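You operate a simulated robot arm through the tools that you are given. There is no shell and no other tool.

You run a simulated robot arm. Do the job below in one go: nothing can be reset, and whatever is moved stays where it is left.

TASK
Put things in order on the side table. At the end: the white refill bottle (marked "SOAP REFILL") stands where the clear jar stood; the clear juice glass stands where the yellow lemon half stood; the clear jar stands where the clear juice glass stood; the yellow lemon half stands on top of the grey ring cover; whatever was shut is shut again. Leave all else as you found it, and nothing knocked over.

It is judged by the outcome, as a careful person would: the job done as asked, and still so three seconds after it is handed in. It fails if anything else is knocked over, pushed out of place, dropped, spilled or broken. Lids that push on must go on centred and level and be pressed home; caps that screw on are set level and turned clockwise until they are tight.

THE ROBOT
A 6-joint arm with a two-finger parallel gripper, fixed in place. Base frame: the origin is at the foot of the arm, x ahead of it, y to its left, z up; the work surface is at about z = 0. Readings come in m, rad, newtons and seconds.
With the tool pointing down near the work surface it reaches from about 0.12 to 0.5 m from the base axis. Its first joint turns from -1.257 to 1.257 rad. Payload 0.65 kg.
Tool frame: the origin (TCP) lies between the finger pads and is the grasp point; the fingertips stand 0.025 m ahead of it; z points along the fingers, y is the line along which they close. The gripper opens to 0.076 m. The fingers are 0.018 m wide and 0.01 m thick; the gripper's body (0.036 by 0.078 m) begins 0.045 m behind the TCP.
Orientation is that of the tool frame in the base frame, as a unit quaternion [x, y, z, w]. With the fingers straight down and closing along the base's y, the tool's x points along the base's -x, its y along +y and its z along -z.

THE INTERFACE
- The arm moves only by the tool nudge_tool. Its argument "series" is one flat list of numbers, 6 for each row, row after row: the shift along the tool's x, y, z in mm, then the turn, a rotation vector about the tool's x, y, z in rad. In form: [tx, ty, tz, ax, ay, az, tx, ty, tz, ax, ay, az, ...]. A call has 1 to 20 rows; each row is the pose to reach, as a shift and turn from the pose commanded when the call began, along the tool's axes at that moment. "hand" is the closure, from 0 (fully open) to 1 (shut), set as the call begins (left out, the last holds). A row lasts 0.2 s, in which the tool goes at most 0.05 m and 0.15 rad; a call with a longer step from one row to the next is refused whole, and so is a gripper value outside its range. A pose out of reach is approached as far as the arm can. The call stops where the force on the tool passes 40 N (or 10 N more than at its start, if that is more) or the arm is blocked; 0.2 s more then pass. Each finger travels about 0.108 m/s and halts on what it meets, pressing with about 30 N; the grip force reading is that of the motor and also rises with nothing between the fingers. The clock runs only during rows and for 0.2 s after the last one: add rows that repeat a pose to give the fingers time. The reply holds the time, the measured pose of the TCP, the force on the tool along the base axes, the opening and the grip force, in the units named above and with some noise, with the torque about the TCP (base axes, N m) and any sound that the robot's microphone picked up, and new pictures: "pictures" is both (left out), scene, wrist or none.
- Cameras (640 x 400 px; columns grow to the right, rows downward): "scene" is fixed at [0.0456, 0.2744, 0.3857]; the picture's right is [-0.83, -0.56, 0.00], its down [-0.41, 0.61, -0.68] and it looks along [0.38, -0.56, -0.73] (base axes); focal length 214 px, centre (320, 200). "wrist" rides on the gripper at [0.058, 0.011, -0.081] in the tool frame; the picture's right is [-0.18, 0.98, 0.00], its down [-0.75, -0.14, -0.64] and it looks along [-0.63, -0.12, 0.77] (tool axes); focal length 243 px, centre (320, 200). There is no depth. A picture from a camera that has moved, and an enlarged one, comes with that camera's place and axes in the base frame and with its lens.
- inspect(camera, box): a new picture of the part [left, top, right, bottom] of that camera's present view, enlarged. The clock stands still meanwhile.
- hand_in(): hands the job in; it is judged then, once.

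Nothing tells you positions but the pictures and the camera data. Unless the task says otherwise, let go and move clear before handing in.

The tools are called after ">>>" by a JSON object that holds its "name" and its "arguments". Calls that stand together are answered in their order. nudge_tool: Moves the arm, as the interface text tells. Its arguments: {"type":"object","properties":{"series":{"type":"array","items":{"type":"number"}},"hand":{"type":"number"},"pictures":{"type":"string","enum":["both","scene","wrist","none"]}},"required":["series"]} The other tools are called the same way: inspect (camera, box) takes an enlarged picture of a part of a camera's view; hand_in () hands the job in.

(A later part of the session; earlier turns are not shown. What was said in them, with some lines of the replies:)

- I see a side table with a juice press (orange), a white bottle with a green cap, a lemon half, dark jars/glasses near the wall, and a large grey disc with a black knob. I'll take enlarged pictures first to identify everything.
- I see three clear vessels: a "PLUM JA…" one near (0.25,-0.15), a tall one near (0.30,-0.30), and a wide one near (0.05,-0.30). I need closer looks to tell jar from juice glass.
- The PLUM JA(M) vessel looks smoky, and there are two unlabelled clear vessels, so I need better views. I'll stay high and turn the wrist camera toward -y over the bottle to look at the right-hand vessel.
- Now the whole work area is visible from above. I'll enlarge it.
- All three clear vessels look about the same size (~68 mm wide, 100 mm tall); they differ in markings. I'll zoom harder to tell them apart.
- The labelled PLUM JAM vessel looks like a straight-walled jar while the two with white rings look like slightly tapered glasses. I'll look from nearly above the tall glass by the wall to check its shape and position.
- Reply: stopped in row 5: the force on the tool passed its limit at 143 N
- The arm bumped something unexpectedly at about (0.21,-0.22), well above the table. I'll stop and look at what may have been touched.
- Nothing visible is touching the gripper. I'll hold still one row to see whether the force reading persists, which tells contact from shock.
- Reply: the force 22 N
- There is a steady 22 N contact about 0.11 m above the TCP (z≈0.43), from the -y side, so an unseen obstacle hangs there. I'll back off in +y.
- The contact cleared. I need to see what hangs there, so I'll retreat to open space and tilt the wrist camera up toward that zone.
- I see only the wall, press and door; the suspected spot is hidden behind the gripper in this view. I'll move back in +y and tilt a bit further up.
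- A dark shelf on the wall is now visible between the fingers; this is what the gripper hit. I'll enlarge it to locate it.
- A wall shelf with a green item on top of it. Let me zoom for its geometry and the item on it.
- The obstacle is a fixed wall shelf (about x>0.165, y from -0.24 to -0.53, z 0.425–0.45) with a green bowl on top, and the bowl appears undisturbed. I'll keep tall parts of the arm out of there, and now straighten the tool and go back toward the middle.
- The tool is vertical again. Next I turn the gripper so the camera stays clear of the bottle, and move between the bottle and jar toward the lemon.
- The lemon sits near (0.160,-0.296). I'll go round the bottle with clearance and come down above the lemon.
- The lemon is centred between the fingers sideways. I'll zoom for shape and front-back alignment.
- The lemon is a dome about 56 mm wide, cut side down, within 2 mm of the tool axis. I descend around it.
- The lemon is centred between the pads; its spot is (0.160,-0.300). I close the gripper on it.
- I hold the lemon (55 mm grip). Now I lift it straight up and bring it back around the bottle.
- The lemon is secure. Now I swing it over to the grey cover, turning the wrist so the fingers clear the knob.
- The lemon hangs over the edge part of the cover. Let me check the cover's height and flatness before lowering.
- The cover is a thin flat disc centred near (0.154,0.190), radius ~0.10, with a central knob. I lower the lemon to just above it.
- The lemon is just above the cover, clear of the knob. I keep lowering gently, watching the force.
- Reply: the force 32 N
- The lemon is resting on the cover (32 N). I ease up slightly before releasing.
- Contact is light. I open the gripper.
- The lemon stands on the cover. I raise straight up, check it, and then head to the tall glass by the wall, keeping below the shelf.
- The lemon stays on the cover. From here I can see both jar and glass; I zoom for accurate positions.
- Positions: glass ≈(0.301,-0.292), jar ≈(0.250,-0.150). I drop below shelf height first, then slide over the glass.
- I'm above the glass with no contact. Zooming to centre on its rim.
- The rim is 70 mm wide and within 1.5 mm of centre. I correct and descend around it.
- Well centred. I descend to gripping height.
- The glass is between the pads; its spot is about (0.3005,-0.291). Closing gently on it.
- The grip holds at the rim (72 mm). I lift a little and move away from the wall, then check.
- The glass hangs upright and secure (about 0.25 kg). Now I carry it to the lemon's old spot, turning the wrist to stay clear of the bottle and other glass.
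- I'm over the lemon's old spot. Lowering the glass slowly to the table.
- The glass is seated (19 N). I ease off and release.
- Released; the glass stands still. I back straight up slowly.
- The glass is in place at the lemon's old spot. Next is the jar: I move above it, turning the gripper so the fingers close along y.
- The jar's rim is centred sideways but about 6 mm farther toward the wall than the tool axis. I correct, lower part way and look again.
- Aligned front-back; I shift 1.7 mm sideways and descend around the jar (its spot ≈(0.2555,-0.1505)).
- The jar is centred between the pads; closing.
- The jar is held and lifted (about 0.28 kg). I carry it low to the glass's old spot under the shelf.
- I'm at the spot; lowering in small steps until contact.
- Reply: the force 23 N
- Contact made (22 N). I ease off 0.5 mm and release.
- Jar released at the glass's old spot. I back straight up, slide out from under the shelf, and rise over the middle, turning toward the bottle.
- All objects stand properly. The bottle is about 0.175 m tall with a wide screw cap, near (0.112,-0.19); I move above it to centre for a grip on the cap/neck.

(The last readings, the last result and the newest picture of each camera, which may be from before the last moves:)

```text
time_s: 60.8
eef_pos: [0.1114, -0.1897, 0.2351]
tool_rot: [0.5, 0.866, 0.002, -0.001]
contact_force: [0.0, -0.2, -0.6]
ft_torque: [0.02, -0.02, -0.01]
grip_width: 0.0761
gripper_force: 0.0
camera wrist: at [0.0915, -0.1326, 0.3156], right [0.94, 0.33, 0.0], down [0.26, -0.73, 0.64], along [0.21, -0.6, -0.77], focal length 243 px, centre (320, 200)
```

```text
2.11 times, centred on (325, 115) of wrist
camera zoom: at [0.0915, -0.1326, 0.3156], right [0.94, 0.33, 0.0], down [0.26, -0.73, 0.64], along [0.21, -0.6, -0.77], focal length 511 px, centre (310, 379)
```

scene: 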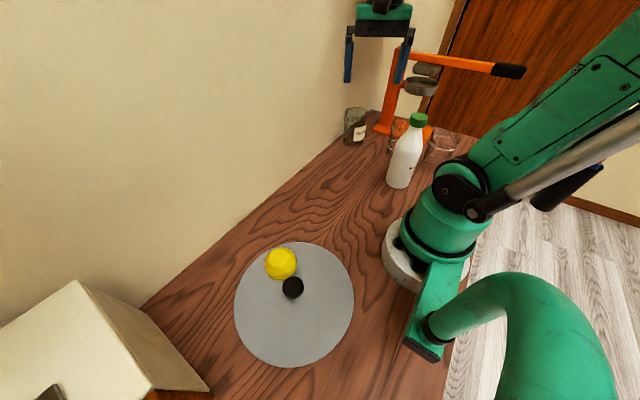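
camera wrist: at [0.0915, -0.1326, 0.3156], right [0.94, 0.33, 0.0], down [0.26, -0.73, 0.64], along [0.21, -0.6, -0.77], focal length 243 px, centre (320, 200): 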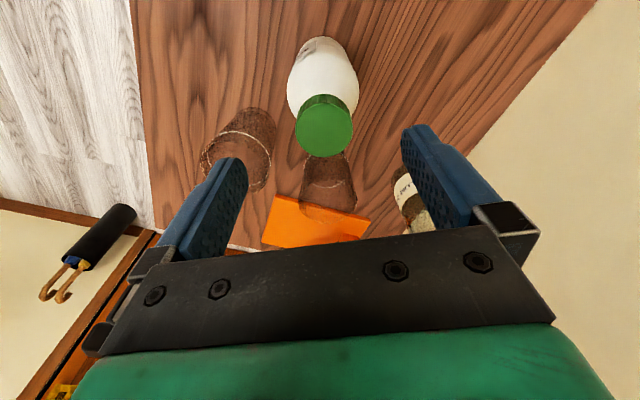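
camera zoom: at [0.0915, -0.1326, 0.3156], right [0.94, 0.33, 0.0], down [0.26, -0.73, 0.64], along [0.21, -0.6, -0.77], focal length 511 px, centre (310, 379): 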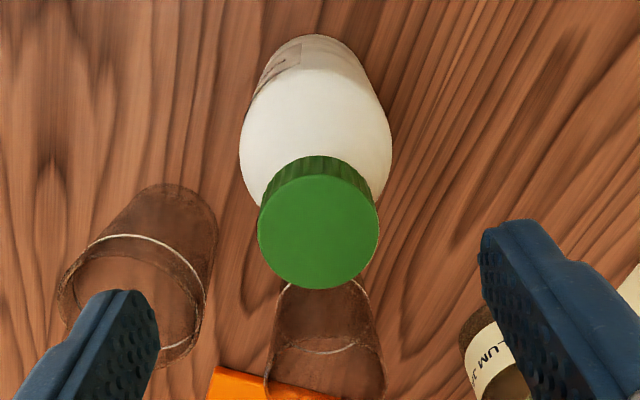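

The cap is 35 mm wide, top at z≈0.175, and I'm within 5 mm. I centre and descend so the pads straddle the cap and neck.

>>> {"name": "nudge_tool", "arguments": {"series": [-3, 1.2, 5, 0, 0, 0, -5, 2.4, 20, 0, 0, 0, -5, 2.4, 40, 0, 0, 0, -5, 2.4, 60, 0, 0, 0, -5, 2.4, 75, 0, 0, 0, -5, 2.4, 83, 0, 0, 0, -5, 2.4, 83, 0, 0, 0], "pictures": "both"}}

>>> {"name": "inspect", "arguments": {"camera": "scene", "box": [360, 80, 460, 200]}}

```text
time_s: 62.4
eef_pos: [0.1156, -0.1923, 0.152]
tool_rot: [0.499, 0.866, 0.002, -0.001]
contact_force: [0.5, -0.1, 0.0]
ft_torque: [0.0, 0.01, -0.02]
grip_width: 0.0758
gripper_force: 0.0
camera wrist: at [0.0953, -0.1369, 0.2327], right [0.94, 0.33, 0.0], down [0.26, -0.73, 0.64], along [0.21, -0.6, -0.77], focal length 243 px, centre (320, 200)
```

scene: 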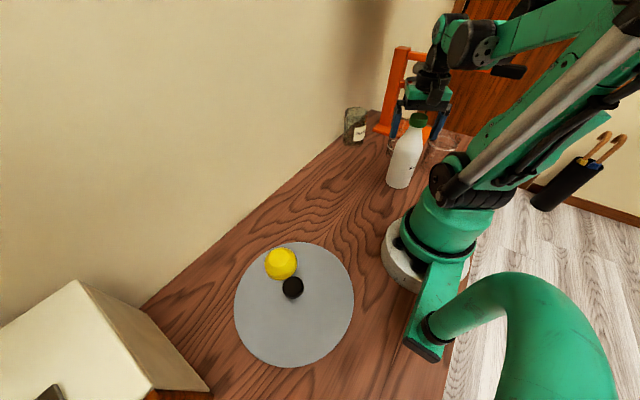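
wrist: 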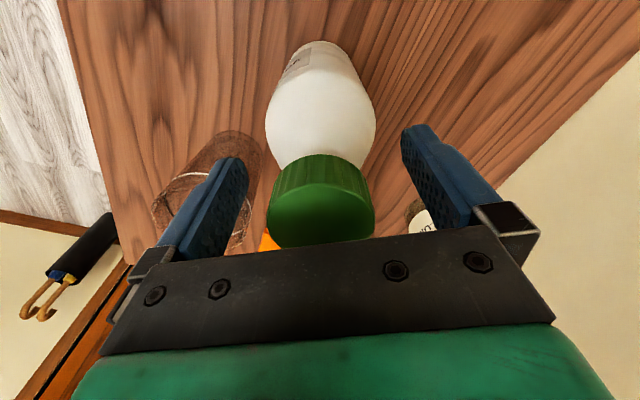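

```text
3.33 times, centred on (410, 140) of scene
camera zoom: at [0.0456, 0.2744, 0.3857], right [-0.83, -0.56, 0.0], down [-0.41, 0.61, -0.68], along [0.38, -0.56, -0.73], focal length 715 px, centre (20, 400)
```

zoom: 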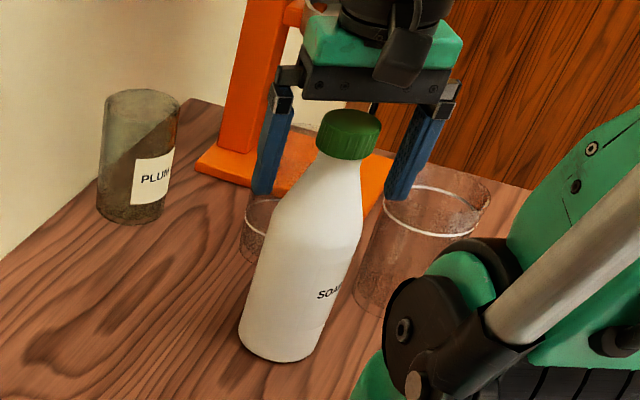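

The fingertips reach down onto the sloping shoulder, which could slip; I raise 11 mm so the pads take only the cap, then close.

>>> {"name": "nudge_tool", "arguments": {"series": [0, 0, -6, 0, 0, 0, 0, 0, -11, 0, 0, 0, 0, 0, -11, 0, 0, 0], "pictures": "wrist"}}

>>> {"name": "inspect", "arguments": {"camera": "scene", "box": [380, 90, 450, 160]}}

```text
time_s: 63.2
eef_pos: [0.1153, -0.1925, 0.1643]
tool_rot: [0.499, 0.867, 0.002, -0.003]
contact_force: [0.3, 0.2, 0.4]
ft_torque: [0.02, 0.01, 0.01]
grip_width: 0.0757
gripper_force: 0.0
camera wrist: at [0.0948, -0.1369, 0.244], right [0.94, 0.33, 0.0], down [0.26, -0.73, 0.64], along [0.21, -0.6, -0.77], focal length 243 px, centre (320, 200)
```

wrist: 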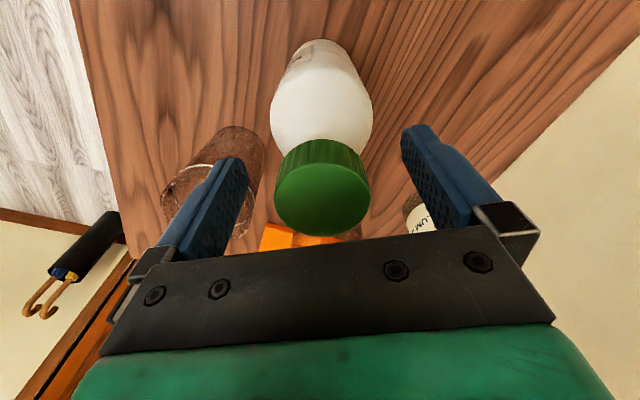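

```text
5.71 times, centred on (415, 125) of scene
camera zoom: at [0.0456, 0.2744, 0.3857], right [-0.83, -0.56, 0.0], down [-0.41, 0.61, -0.68], along [0.38, -0.56, -0.73], focal length 1226 px, centre (-223, 629)
```

zoom: 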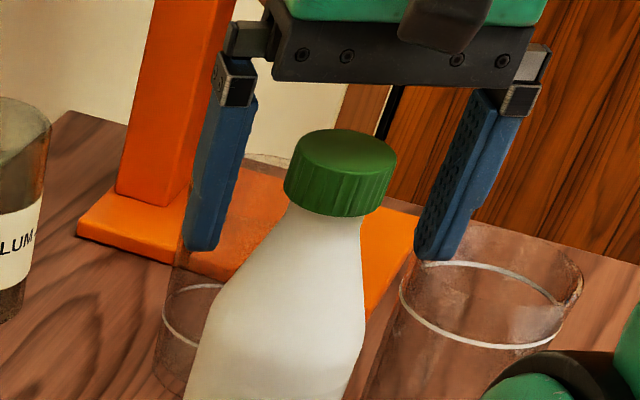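

Now the cap is the widest part within the pads. Closing on it.

>>> {"name": "nudge_tool", "arguments": {"series": [0, 0, 0, 0, 0, 0, 0, 0, 0, 0, 0, 0, 0, 0, 0, 0, 0, 0, 0, 0, 0, 0, 0, 0], "hand": 1, "pictures": "wrist"}}

>>> {"name": "inspect", "arguments": {"camera": "scene", "box": [370, 90, 460, 200]}}

```text
time_s: 64.2
eef_pos: [0.1155, -0.1931, 0.1633]
tool_rot: [0.498, 0.867, 0.002, -0.002]
contact_force: [1.1, 0.3, 1.3]
ft_torque: [0.03, -0.05, 0.0]
grip_width: 0.0374
gripper_force: 29.9
camera wrist: at [0.0948, -0.137, 0.244], right [0.94, 0.33, 0.0], down [0.26, -0.73, 0.64], along [0.21, -0.6, -0.77], focal length 243 px, centre (320, 200)
```

wrist: 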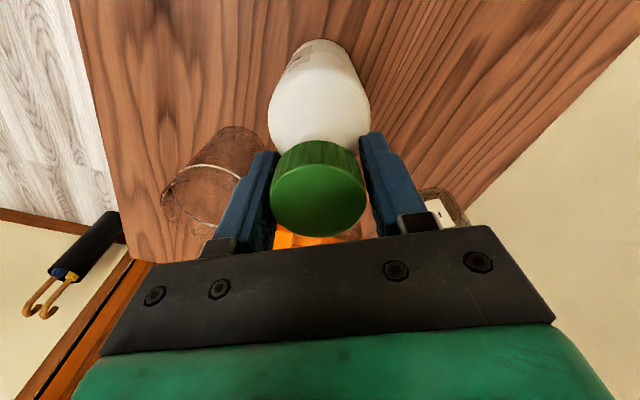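

```text
3.64 times, centred on (415, 145) of scene
camera zoom: at [0.0456, 0.2744, 0.3857], right [-0.83, -0.56, 0.0], down [-0.41, 0.61, -0.68], along [0.38, -0.56, -0.73], focal length 780 px, centre (-26, 400)
```

zoom: 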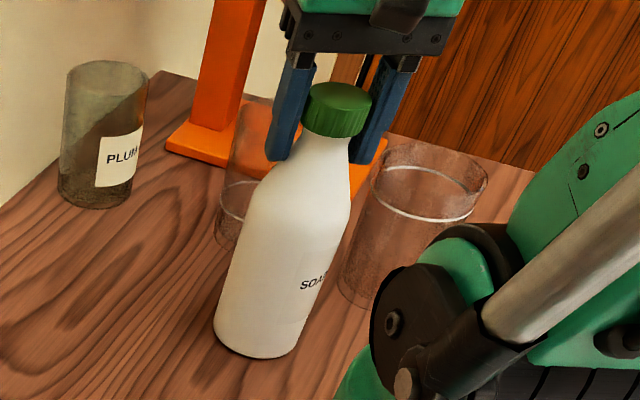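

The cap is gripped (37 mm). I lift a little to test.

>>> {"name": "nudge_tool", "arguments": {"series": [0, 0, -3, 0, 0, 0, 0, 0, -8, 0, 0, 0, 0, 0, -15, 0, 0, 0, 0, 0, -15, 0, 0, 0], "pictures": "wrist"}}

>>> {"name": "inspect", "arguments": {"camera": "scene", "box": [370, 80, 460, 200]}}

```text
time_s: 65.2
eef_pos: [0.1156, -0.1925, 0.1806]
tool_rot: [0.499, 0.867, 0.002, -0.002]
contact_force: [0.2, -0.4, -2.8]
ft_torque: [0.01, 0.01, 0.01]
grip_width: 0.0328
gripper_force: 30.0
camera wrist: at [0.0947, -0.1367, 0.2596], right [0.94, 0.33, 0.0], down [0.26, -0.73, 0.64], along [0.21, -0.6, -0.77], focal length 243 px, centre (320, 200)
```

wrist: 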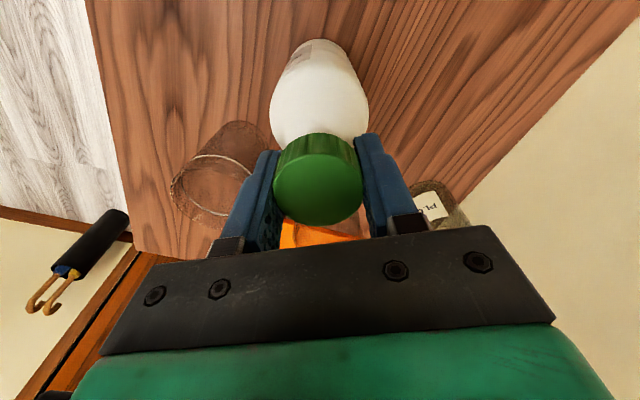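

```text
3.33 times, centred on (415, 140) of scene
camera zoom: at [0.0456, 0.2744, 0.3857], right [-0.83, -0.56, 0.0], down [-0.41, 0.61, -0.68], along [0.38, -0.56, -0.73], focal length 715 px, centre (3, 400)
```

zoom: 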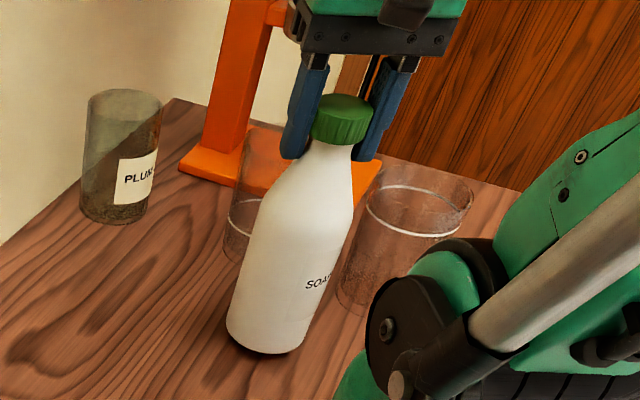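

The grip slid slightly and settled on the cap at 33 mm, carrying about 0.28 kg. I lift a bit more to see whether it holds without slipping.

>>> {"name": "nudge_tool", "arguments": {"series": [0, 0, -5, 0, 0, 0, 0, 0, -10, 0, 0, 0, 0, 0, -10, 0, 0, 0], "pictures": "wrist"}}

>>> {"name": "inspect", "arguments": {"camera": "scene", "box": [370, 80, 460, 200]}}

>>> {"name": "inspect", "arguments": {"camera": "wrist", "box": [230, 20, 420, 250]}}

```text
time_s: 66.0
eef_pos: [0.1153, -0.1929, 0.1885]
tool_rot: [0.499, 0.867, 0.002, -0.003]
contact_force: [0.1, 0.2, -2.8]
ft_torque: [-0.01, 0.0, 0.01]
grip_width: 0.0327
gripper_force: 30.6
camera wrist: at [0.095, -0.1374, 0.2689], right [0.94, 0.33, 0.0], down [0.26, -0.73, 0.64], along [0.21, -0.6, -0.77], focal length 243 px, centre (320, 200)
```

wrist: 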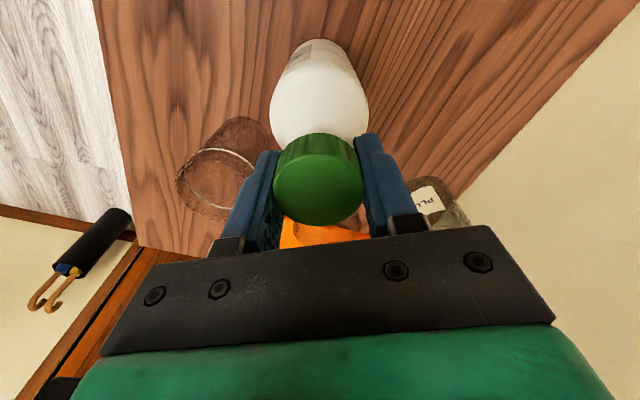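

```text
3.33 times, centred on (415, 140) of scene
camera zoom: at [0.0456, 0.2744, 0.3857], right [-0.83, -0.56, 0.0], down [-0.41, 0.61, -0.68], along [0.38, -0.56, -0.73], focal length 715 px, centre (3, 400)
```

zoom: 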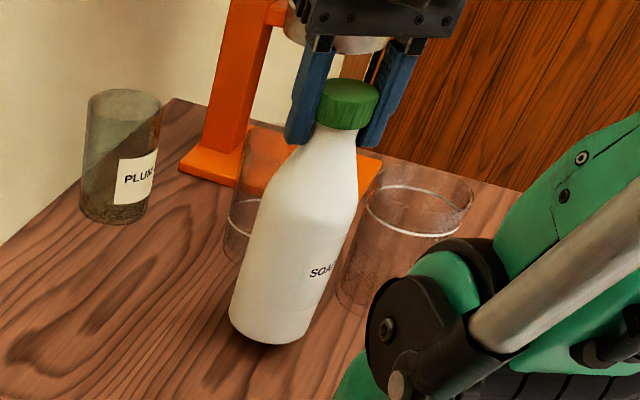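

```text
1.74 times, centred on (325, 135) of wrist
camera zoom: at [0.095, -0.1374, 0.2689], right [0.94, 0.33, 0.0], down [0.26, -0.73, 0.64], along [0.21, -0.6, -0.77], focal length 422 px, centre (311, 313)
```

zoom: 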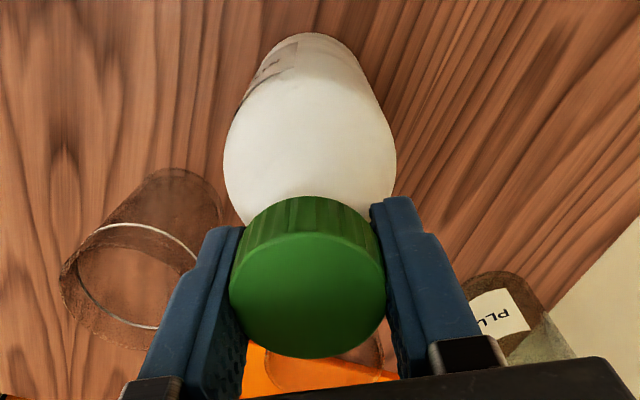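

The bottle hangs straight and steady now. I carry it slowly to the jar's old spot.

>>> {"name": "nudge_tool", "arguments": {"series": [0, 0, -8, 0, 0, 0, 0, 0, -15, 0, 0, 0, -4, 18, -15, 0, 0, -0.0655, -8, 36, -15, 0, 0, -0.131, -12, 53, -15, 0, 0, -0.196, -16.5, 71, -15, 0, 0, -0.262, -20.5, 89, -15, 0, 0, -0.327, -24.5, 107, -15, 0, 0, -0.393, -29, 125, -15, 0, 0, -0.458, -33, 142.4, -15, 0, 0, -0.524, -33, 142.4, -15, 0, 0, -0.524, -33, 142.4, -15, 0, 0, -0.524], "pictures": "both"}}

>>> {"name": "inspect", "arguments": {"camera": "wrist", "box": [230, 0, 420, 250]}}

>>> {"name": "inspect", "arguments": {"camera": "scene", "box": [290, 70, 450, 200]}}

```text
time_s: 68.6
eef_pos: [0.2565, -0.1506, 0.2043]
tool_rot: [0.258, 0.966, 0.002, -0.002]
contact_force: [-0.9, 0.0, -4.4]
ft_torque: [0.02, 0.0, 0.01]
grip_width: 0.0326
gripper_force: 30.1
camera wrist: at [0.2106, -0.112, 0.2845], right [0.65, 0.76, 0.0], down [0.58, -0.5, 0.64], along [0.49, -0.41, -0.77], focal length 243 px, centre (320, 200)
```

scene: 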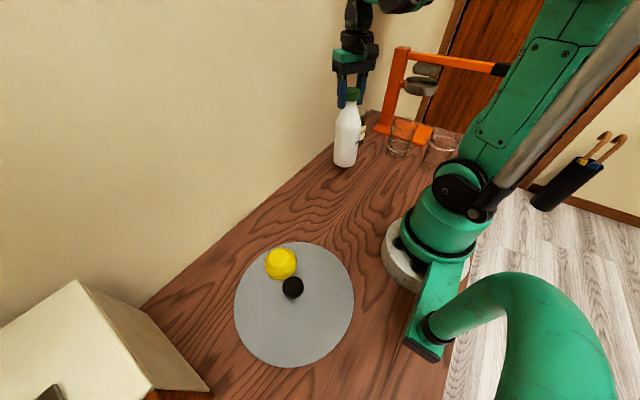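
wrist: 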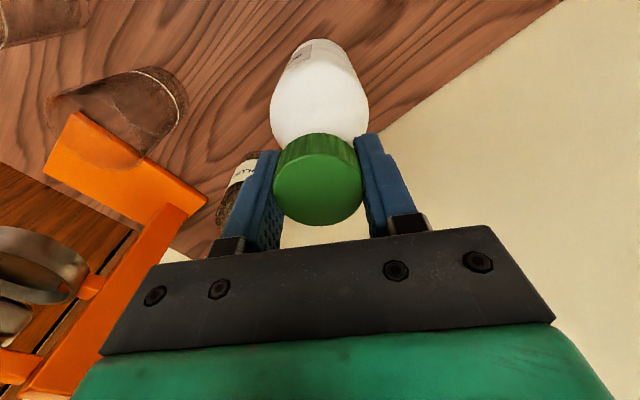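

```text
1.60 times, centred on (325, 125) of wrist
camera zoom: at [0.2106, -0.112, 0.2845], right [0.65, 0.76, 0.0], down [0.58, -0.5, 0.64], along [0.49, -0.41, -0.77], focal length 388 px, centre (312, 320)
```

zoom: 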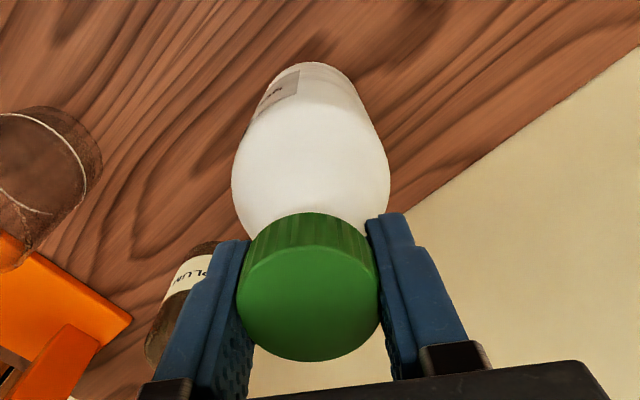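

```text
3.08 times, centred on (370, 135) of scene
camera zoom: at [0.0456, 0.2744, 0.3857], right [-0.83, -0.56, 0.0], down [-0.41, 0.61, -0.68], along [0.38, -0.56, -0.73], focal length 660 px, centre (166, 400)
```

zoom: 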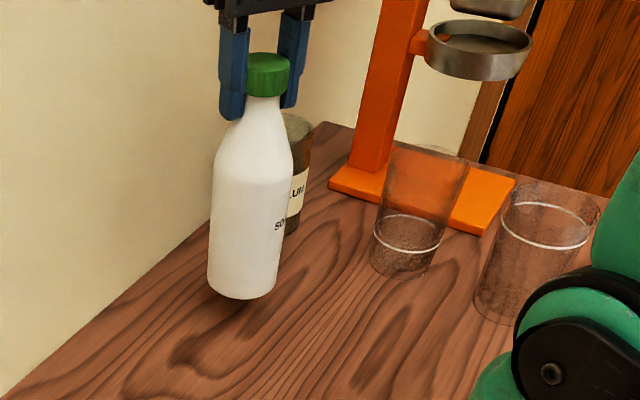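

The bottle is over the jar's old spot. Lowering it gently in steps.

>>> {"name": "nudge_tool", "arguments": {"series": [0, 0, 10, 0, 0, 0, 0, 0, 20, 0, 0, 0, 0, 0, 28, 0, 0, 0, 0, 0, 33, 0, 0, 0, 0, 0, 33, 0, 0, 0], "pictures": "none"}}

>>> {"name": "nudge_tool", "arguments": {"series": [0, 0, 1, 0, 0, 0, 0, 0, 2, 0, 0, 0, 0, 0, 3, 0, 0, 0], "pictures": "none"}}

```text
time_s: 69.8
eef_pos: [0.2556, -0.1501, 0.1709]
tool_rot: [0.258, 0.966, 0.002, -0.001]
contact_force: [-0.1, 1.2, 16.0]
ft_torque: [0.09, 0.16, 0.05]
grip_width: 0.0323
gripper_force: 30.0
```

```text
time_s: 70.3
eef_pos: [0.2573, -0.1515, 0.171]
tool_rot: [0.258, 0.966, 0.003, -0.001]
contact_force: [1.1, 0.1, 12.6]
ft_torque: [0.03, 0.04, 0.01]
grip_width: 0.0327
gripper_force: 30.2
stopped in row 2: the force on the tool passed its limit at 45 N (the readings are from after the stop); the commanded pose is now the measured one
```

The bottle is already standing on the table (contact slightly earlier than expected). I'll look before releasing.

>>> {"name": "nudge_tool", "arguments": {"series": [0, 0, -0.3, 0, 0, 0], "pictures": "both"}}

>>> {"name": "inspect", "arguments": {"camera": "scene", "box": [290, 70, 450, 200]}}

>>> {"name": "inspect", "arguments": {"camera": "wrist", "box": [230, 0, 420, 250]}}

```text
time_s: 70.7
eef_pos: [0.2553, -0.1511, 0.1699]
tool_rot: [0.258, 0.966, 0.001, -0.001]
contact_force: [0.9, -0.9, -0.8]
ft_torque: [-0.12, -0.04, 0.02]
grip_width: 0.0325
gripper_force: 30.0
camera wrist: at [0.21, -0.112, 0.2506], right [0.65, 0.76, 0.0], down [0.58, -0.5, 0.64], along [0.49, -0.41, -0.77], focal length 243 px, centre (320, 200)
```

scene: 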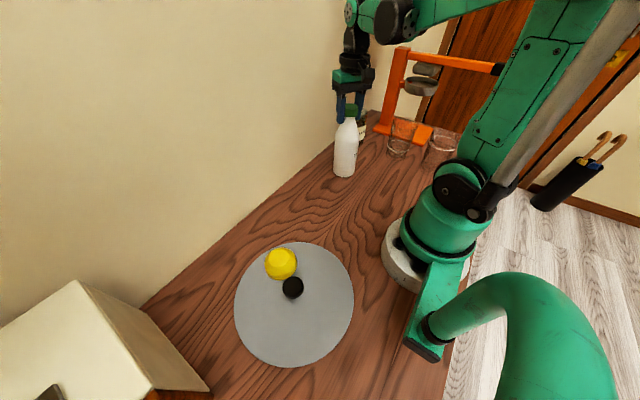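
wrist: 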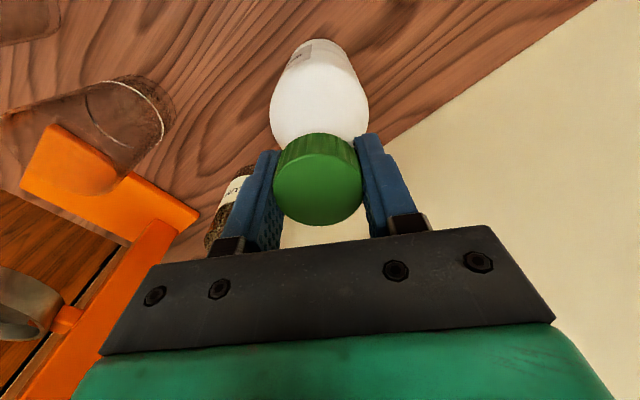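

```text
3.08 times, centred on (370, 135) of scene
camera zoom: at [0.0456, 0.2744, 0.3857], right [-0.83, -0.56, 0.0], down [-0.41, 0.61, -0.68], along [0.38, -0.56, -0.73], focal length 660 px, centre (166, 400)
```

zoom: 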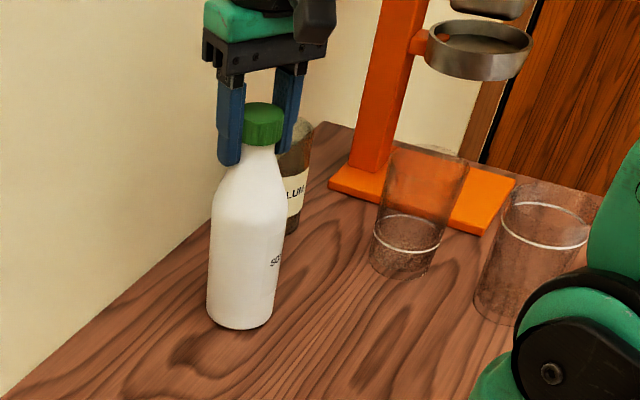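

```text
1.60 times, centred on (325, 125) of wrist
camera zoom: at [0.21, -0.112, 0.2506], right [0.65, 0.76, 0.0], down [0.58, -0.5, 0.64], along [0.49, -0.41, -0.77], focal length 388 px, centre (312, 320)
```

zoom: 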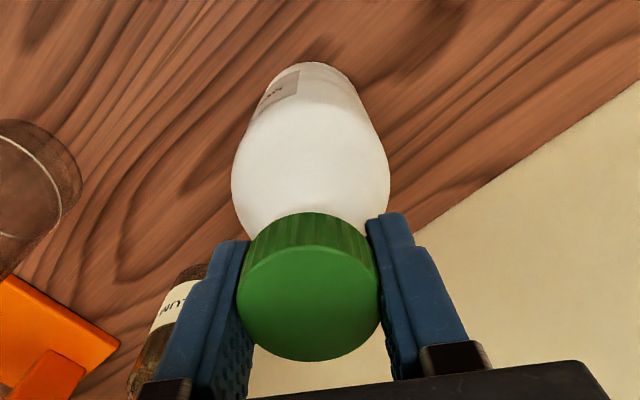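

The bottle stands upright on the spot with no residual load. Releasing and backing straight up.

>>> {"name": "nudge_tool", "arguments": {"series": [0, 0, 0, 0, 0, 0, 0, 0, 0, 0, 0, 0, 0, 0, 0, 0, 0, 0, 0, 0, 0, 0, 0, 0], "hand": 0, "pictures": "wrist"}}

>>> {"name": "nudge_tool", "arguments": {"series": [0, 0, -8, 0, 0, 0, 0, 0, -20, 0, 0, 0, 0, 0, -40, 0, 0, 0, 0, 0, -65, 0, 0, 0, 0, 0, -90, 0, 0, 0, 0, 0, -90, 0, 0, 0], "pictures": "both"}}

```text
time_s: 71.7
eef_pos: [0.2568, -0.1494, 0.1697]
tool_rot: [0.258, 0.966, 0.003, -0.001]
contact_force: [0.6, -0.2, 0.6]
ft_torque: [-0.01, 0.04, 0.0]
grip_width: 0.076
gripper_force: 0.1
camera wrist: at [0.21, -0.112, 0.2508], right [0.65, 0.76, 0.0], down [0.58, -0.5, 0.64], along [0.49, -0.41, -0.77], focal length 243 px, centre (320, 200)
```

wrist: 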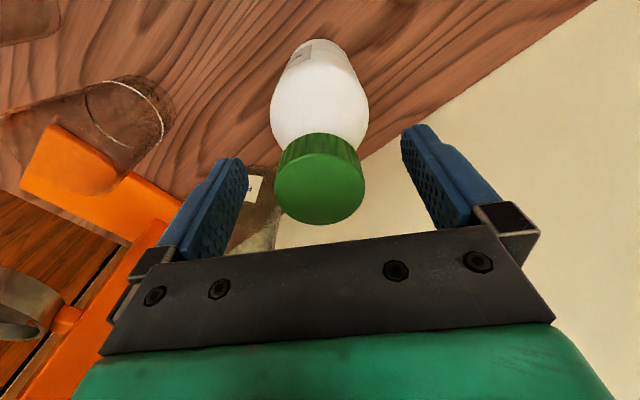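

```text
time_s: 73.1
eef_pos: [0.2561, -0.1511, 0.2595]
tool_rot: [0.258, 0.966, 0.002, -0.002]
contact_force: [-0.1, 0.6, -0.7]
ft_torque: [0.02, 0.01, 0.01]
grip_width: 0.0761
gripper_force: 0.0
camera wrist: at [0.2099, -0.1129, 0.3405], right [0.65, 0.76, 0.0], down [0.58, -0.5, 0.64], along [0.49, -0.41, -0.77], focal length 243 px, centre (320, 200)
```

scene: 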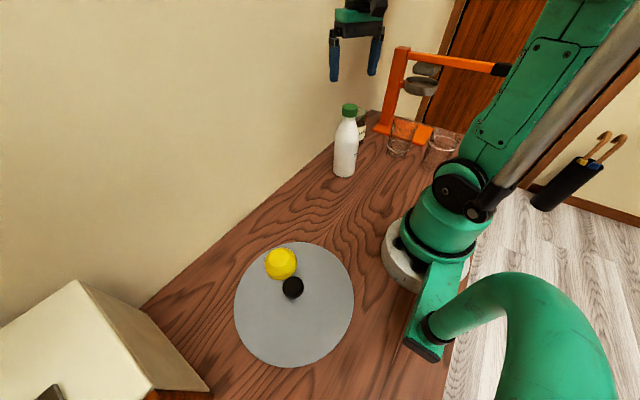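
wrist: 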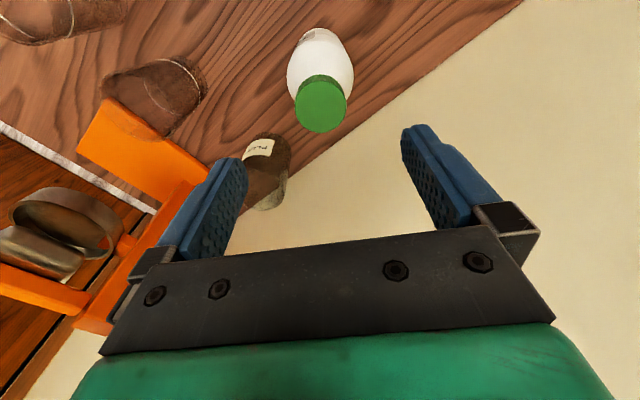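

All four moves are done and the gripper is clear. I check the final state closely.

>>> {"name": "inspect", "arguments": {"camera": "scene", "box": [310, 80, 480, 190]}}

>>> {"name": "inspect", "arguments": {"camera": "wrist", "box": [0, 0, 380, 230]}}

>>> {"name": "inspect", "arguments": {"camera": "scene", "box": [220, 230, 370, 380]}}

```text
3.64 times, centred on (395, 135) of scene
camera zoom: at [0.0456, 0.2744, 0.3857], right [-0.83, -0.56, 0.0], down [-0.41, 0.61, -0.68], along [0.38, -0.56, -0.73], focal length 780 px, centre (47, 436)
```

zoom: 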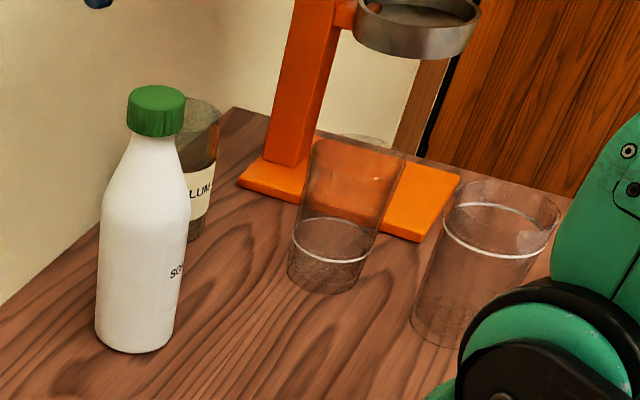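

```text
1.68 times, centred on (190, 115) of wrist
camera zoom: at [0.2099, -0.1129, 0.3405], right [0.65, 0.76, 0.0], down [0.58, -0.5, 0.64], along [0.49, -0.41, -0.77], focal length 409 px, centre (539, 343)
```

zoom: 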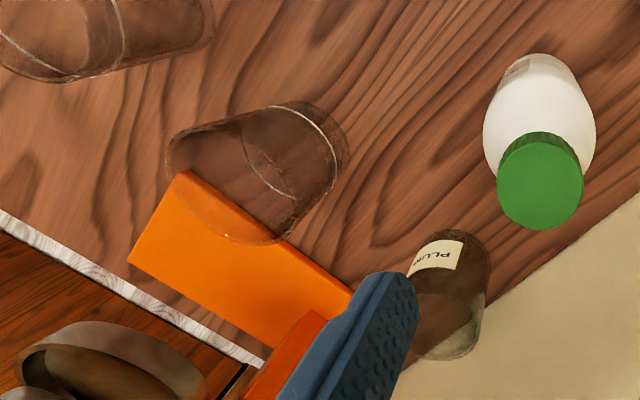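

```text
2.67 times, centred on (295, 305) of scene
camera zoom: at [0.0456, 0.2744, 0.3857], right [-0.83, -0.56, 0.0], down [-0.41, 0.61, -0.68], along [0.38, -0.56, -0.73], focal length 572 px, centre (387, -80)
```

zoom: 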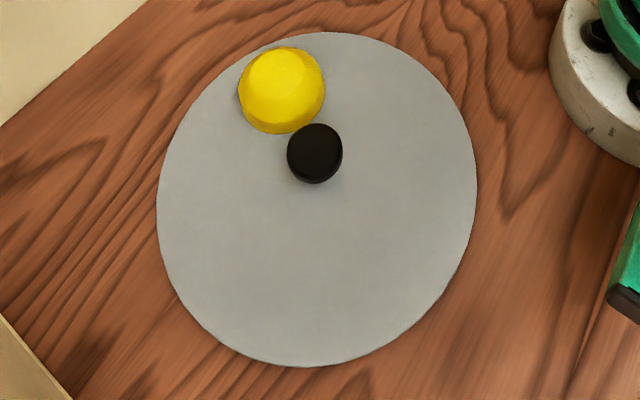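

Final layout: the bottle is at the jar's old spot, the juice glass is at the lemon's spot, the jar is at the glass's spot, and the lemon is on the grey cover. I move the arm well clear before handing in.

>>> {"name": "nudge_tool", "arguments": {"series": [20, 10, -10, 0, 0, 0, 45, 25, -20, 0, 0, 0, 70, 40, -25, 0, 0, 0, 90, 55, -25, 0, 0, 0, 90, 55, -25, 0, 0, 0], "pictures": "both"}}

```text
time_s: 74.3
eef_pos: [0.2045, -0.0585, 0.2857]
tool_rot: [0.258, 0.966, 0.002, -0.001]
contact_force: [0.4, 0.1, 0.0]
ft_torque: [0.03, 0.0, 0.02]
grip_width: 0.0758
gripper_force: 0.1
camera wrist: at [0.1586, -0.0199, 0.3654], right [0.65, 0.76, 0.0], down [0.58, -0.5, 0.64], along [0.49, -0.41, -0.77], focal length 243 px, centre (320, 200)
```

scene: 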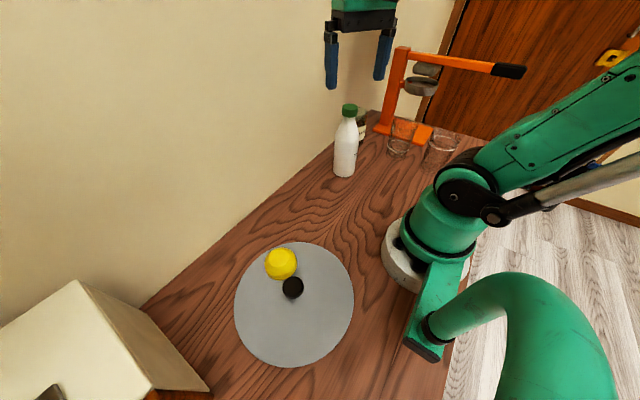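
wrist: 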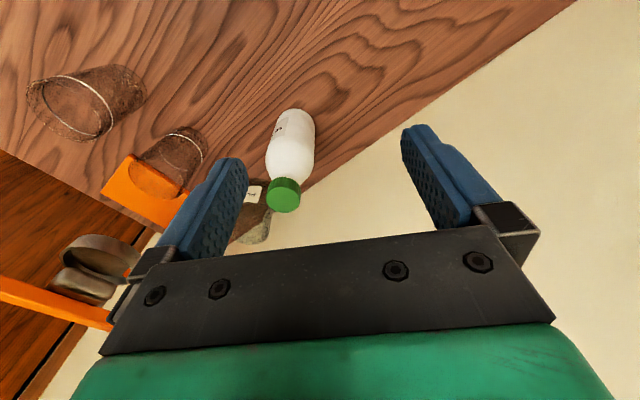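

Everything I moved stands upright in its new place, the arm is clear, and the cover and bottle cap are still shut. I'm handing the job in.

>>> {"name": "hand_in", "arguments": {}}

```text
The job is handed in.
```

I've handed the job in with all four items moved, upright and released. I don't have the verdict yet.

| Item | Where it is now | How close |
|---|---|---|
| Lemon half | On the grey ring cover, beside the knob | Fully on the flat part |
| Clear juice glass | Where the lemon stood | Within about 1 mm |
| Clear jar (labelled "PLUM JAM") | Where the juice glass stood | Within about 2 mm |
| White refill bottle | Where the jar stood | Within about 3–4 mm |

The ring cover was not lifted, and the bottle cap was on throughout.

- **Which glass I took:** There were two near-identical clear glasses with white rings. The task didn't say which was the juice glass, so I moved the one by the wall. The other stands outside the arm's stated straight-down reach, so I took it to be the one to leave alone. That is my inference, not something I could confirm.
- **A bump early on:** While looking around, the gripper struck a wall shelf hidden above the cameras' view, with a peak force of 143 N. The shelf and the green bowl on it looked undisturbed when I checked soon afterwards. I did not look at them again before handing in.
- **Bottle contact:** I lifted the bottle by its cap, and the grip slid a few millimetres before holding. Setting it down, it was pressed to about 45 N before the arm stopped. It looked straight and shut afterwards.
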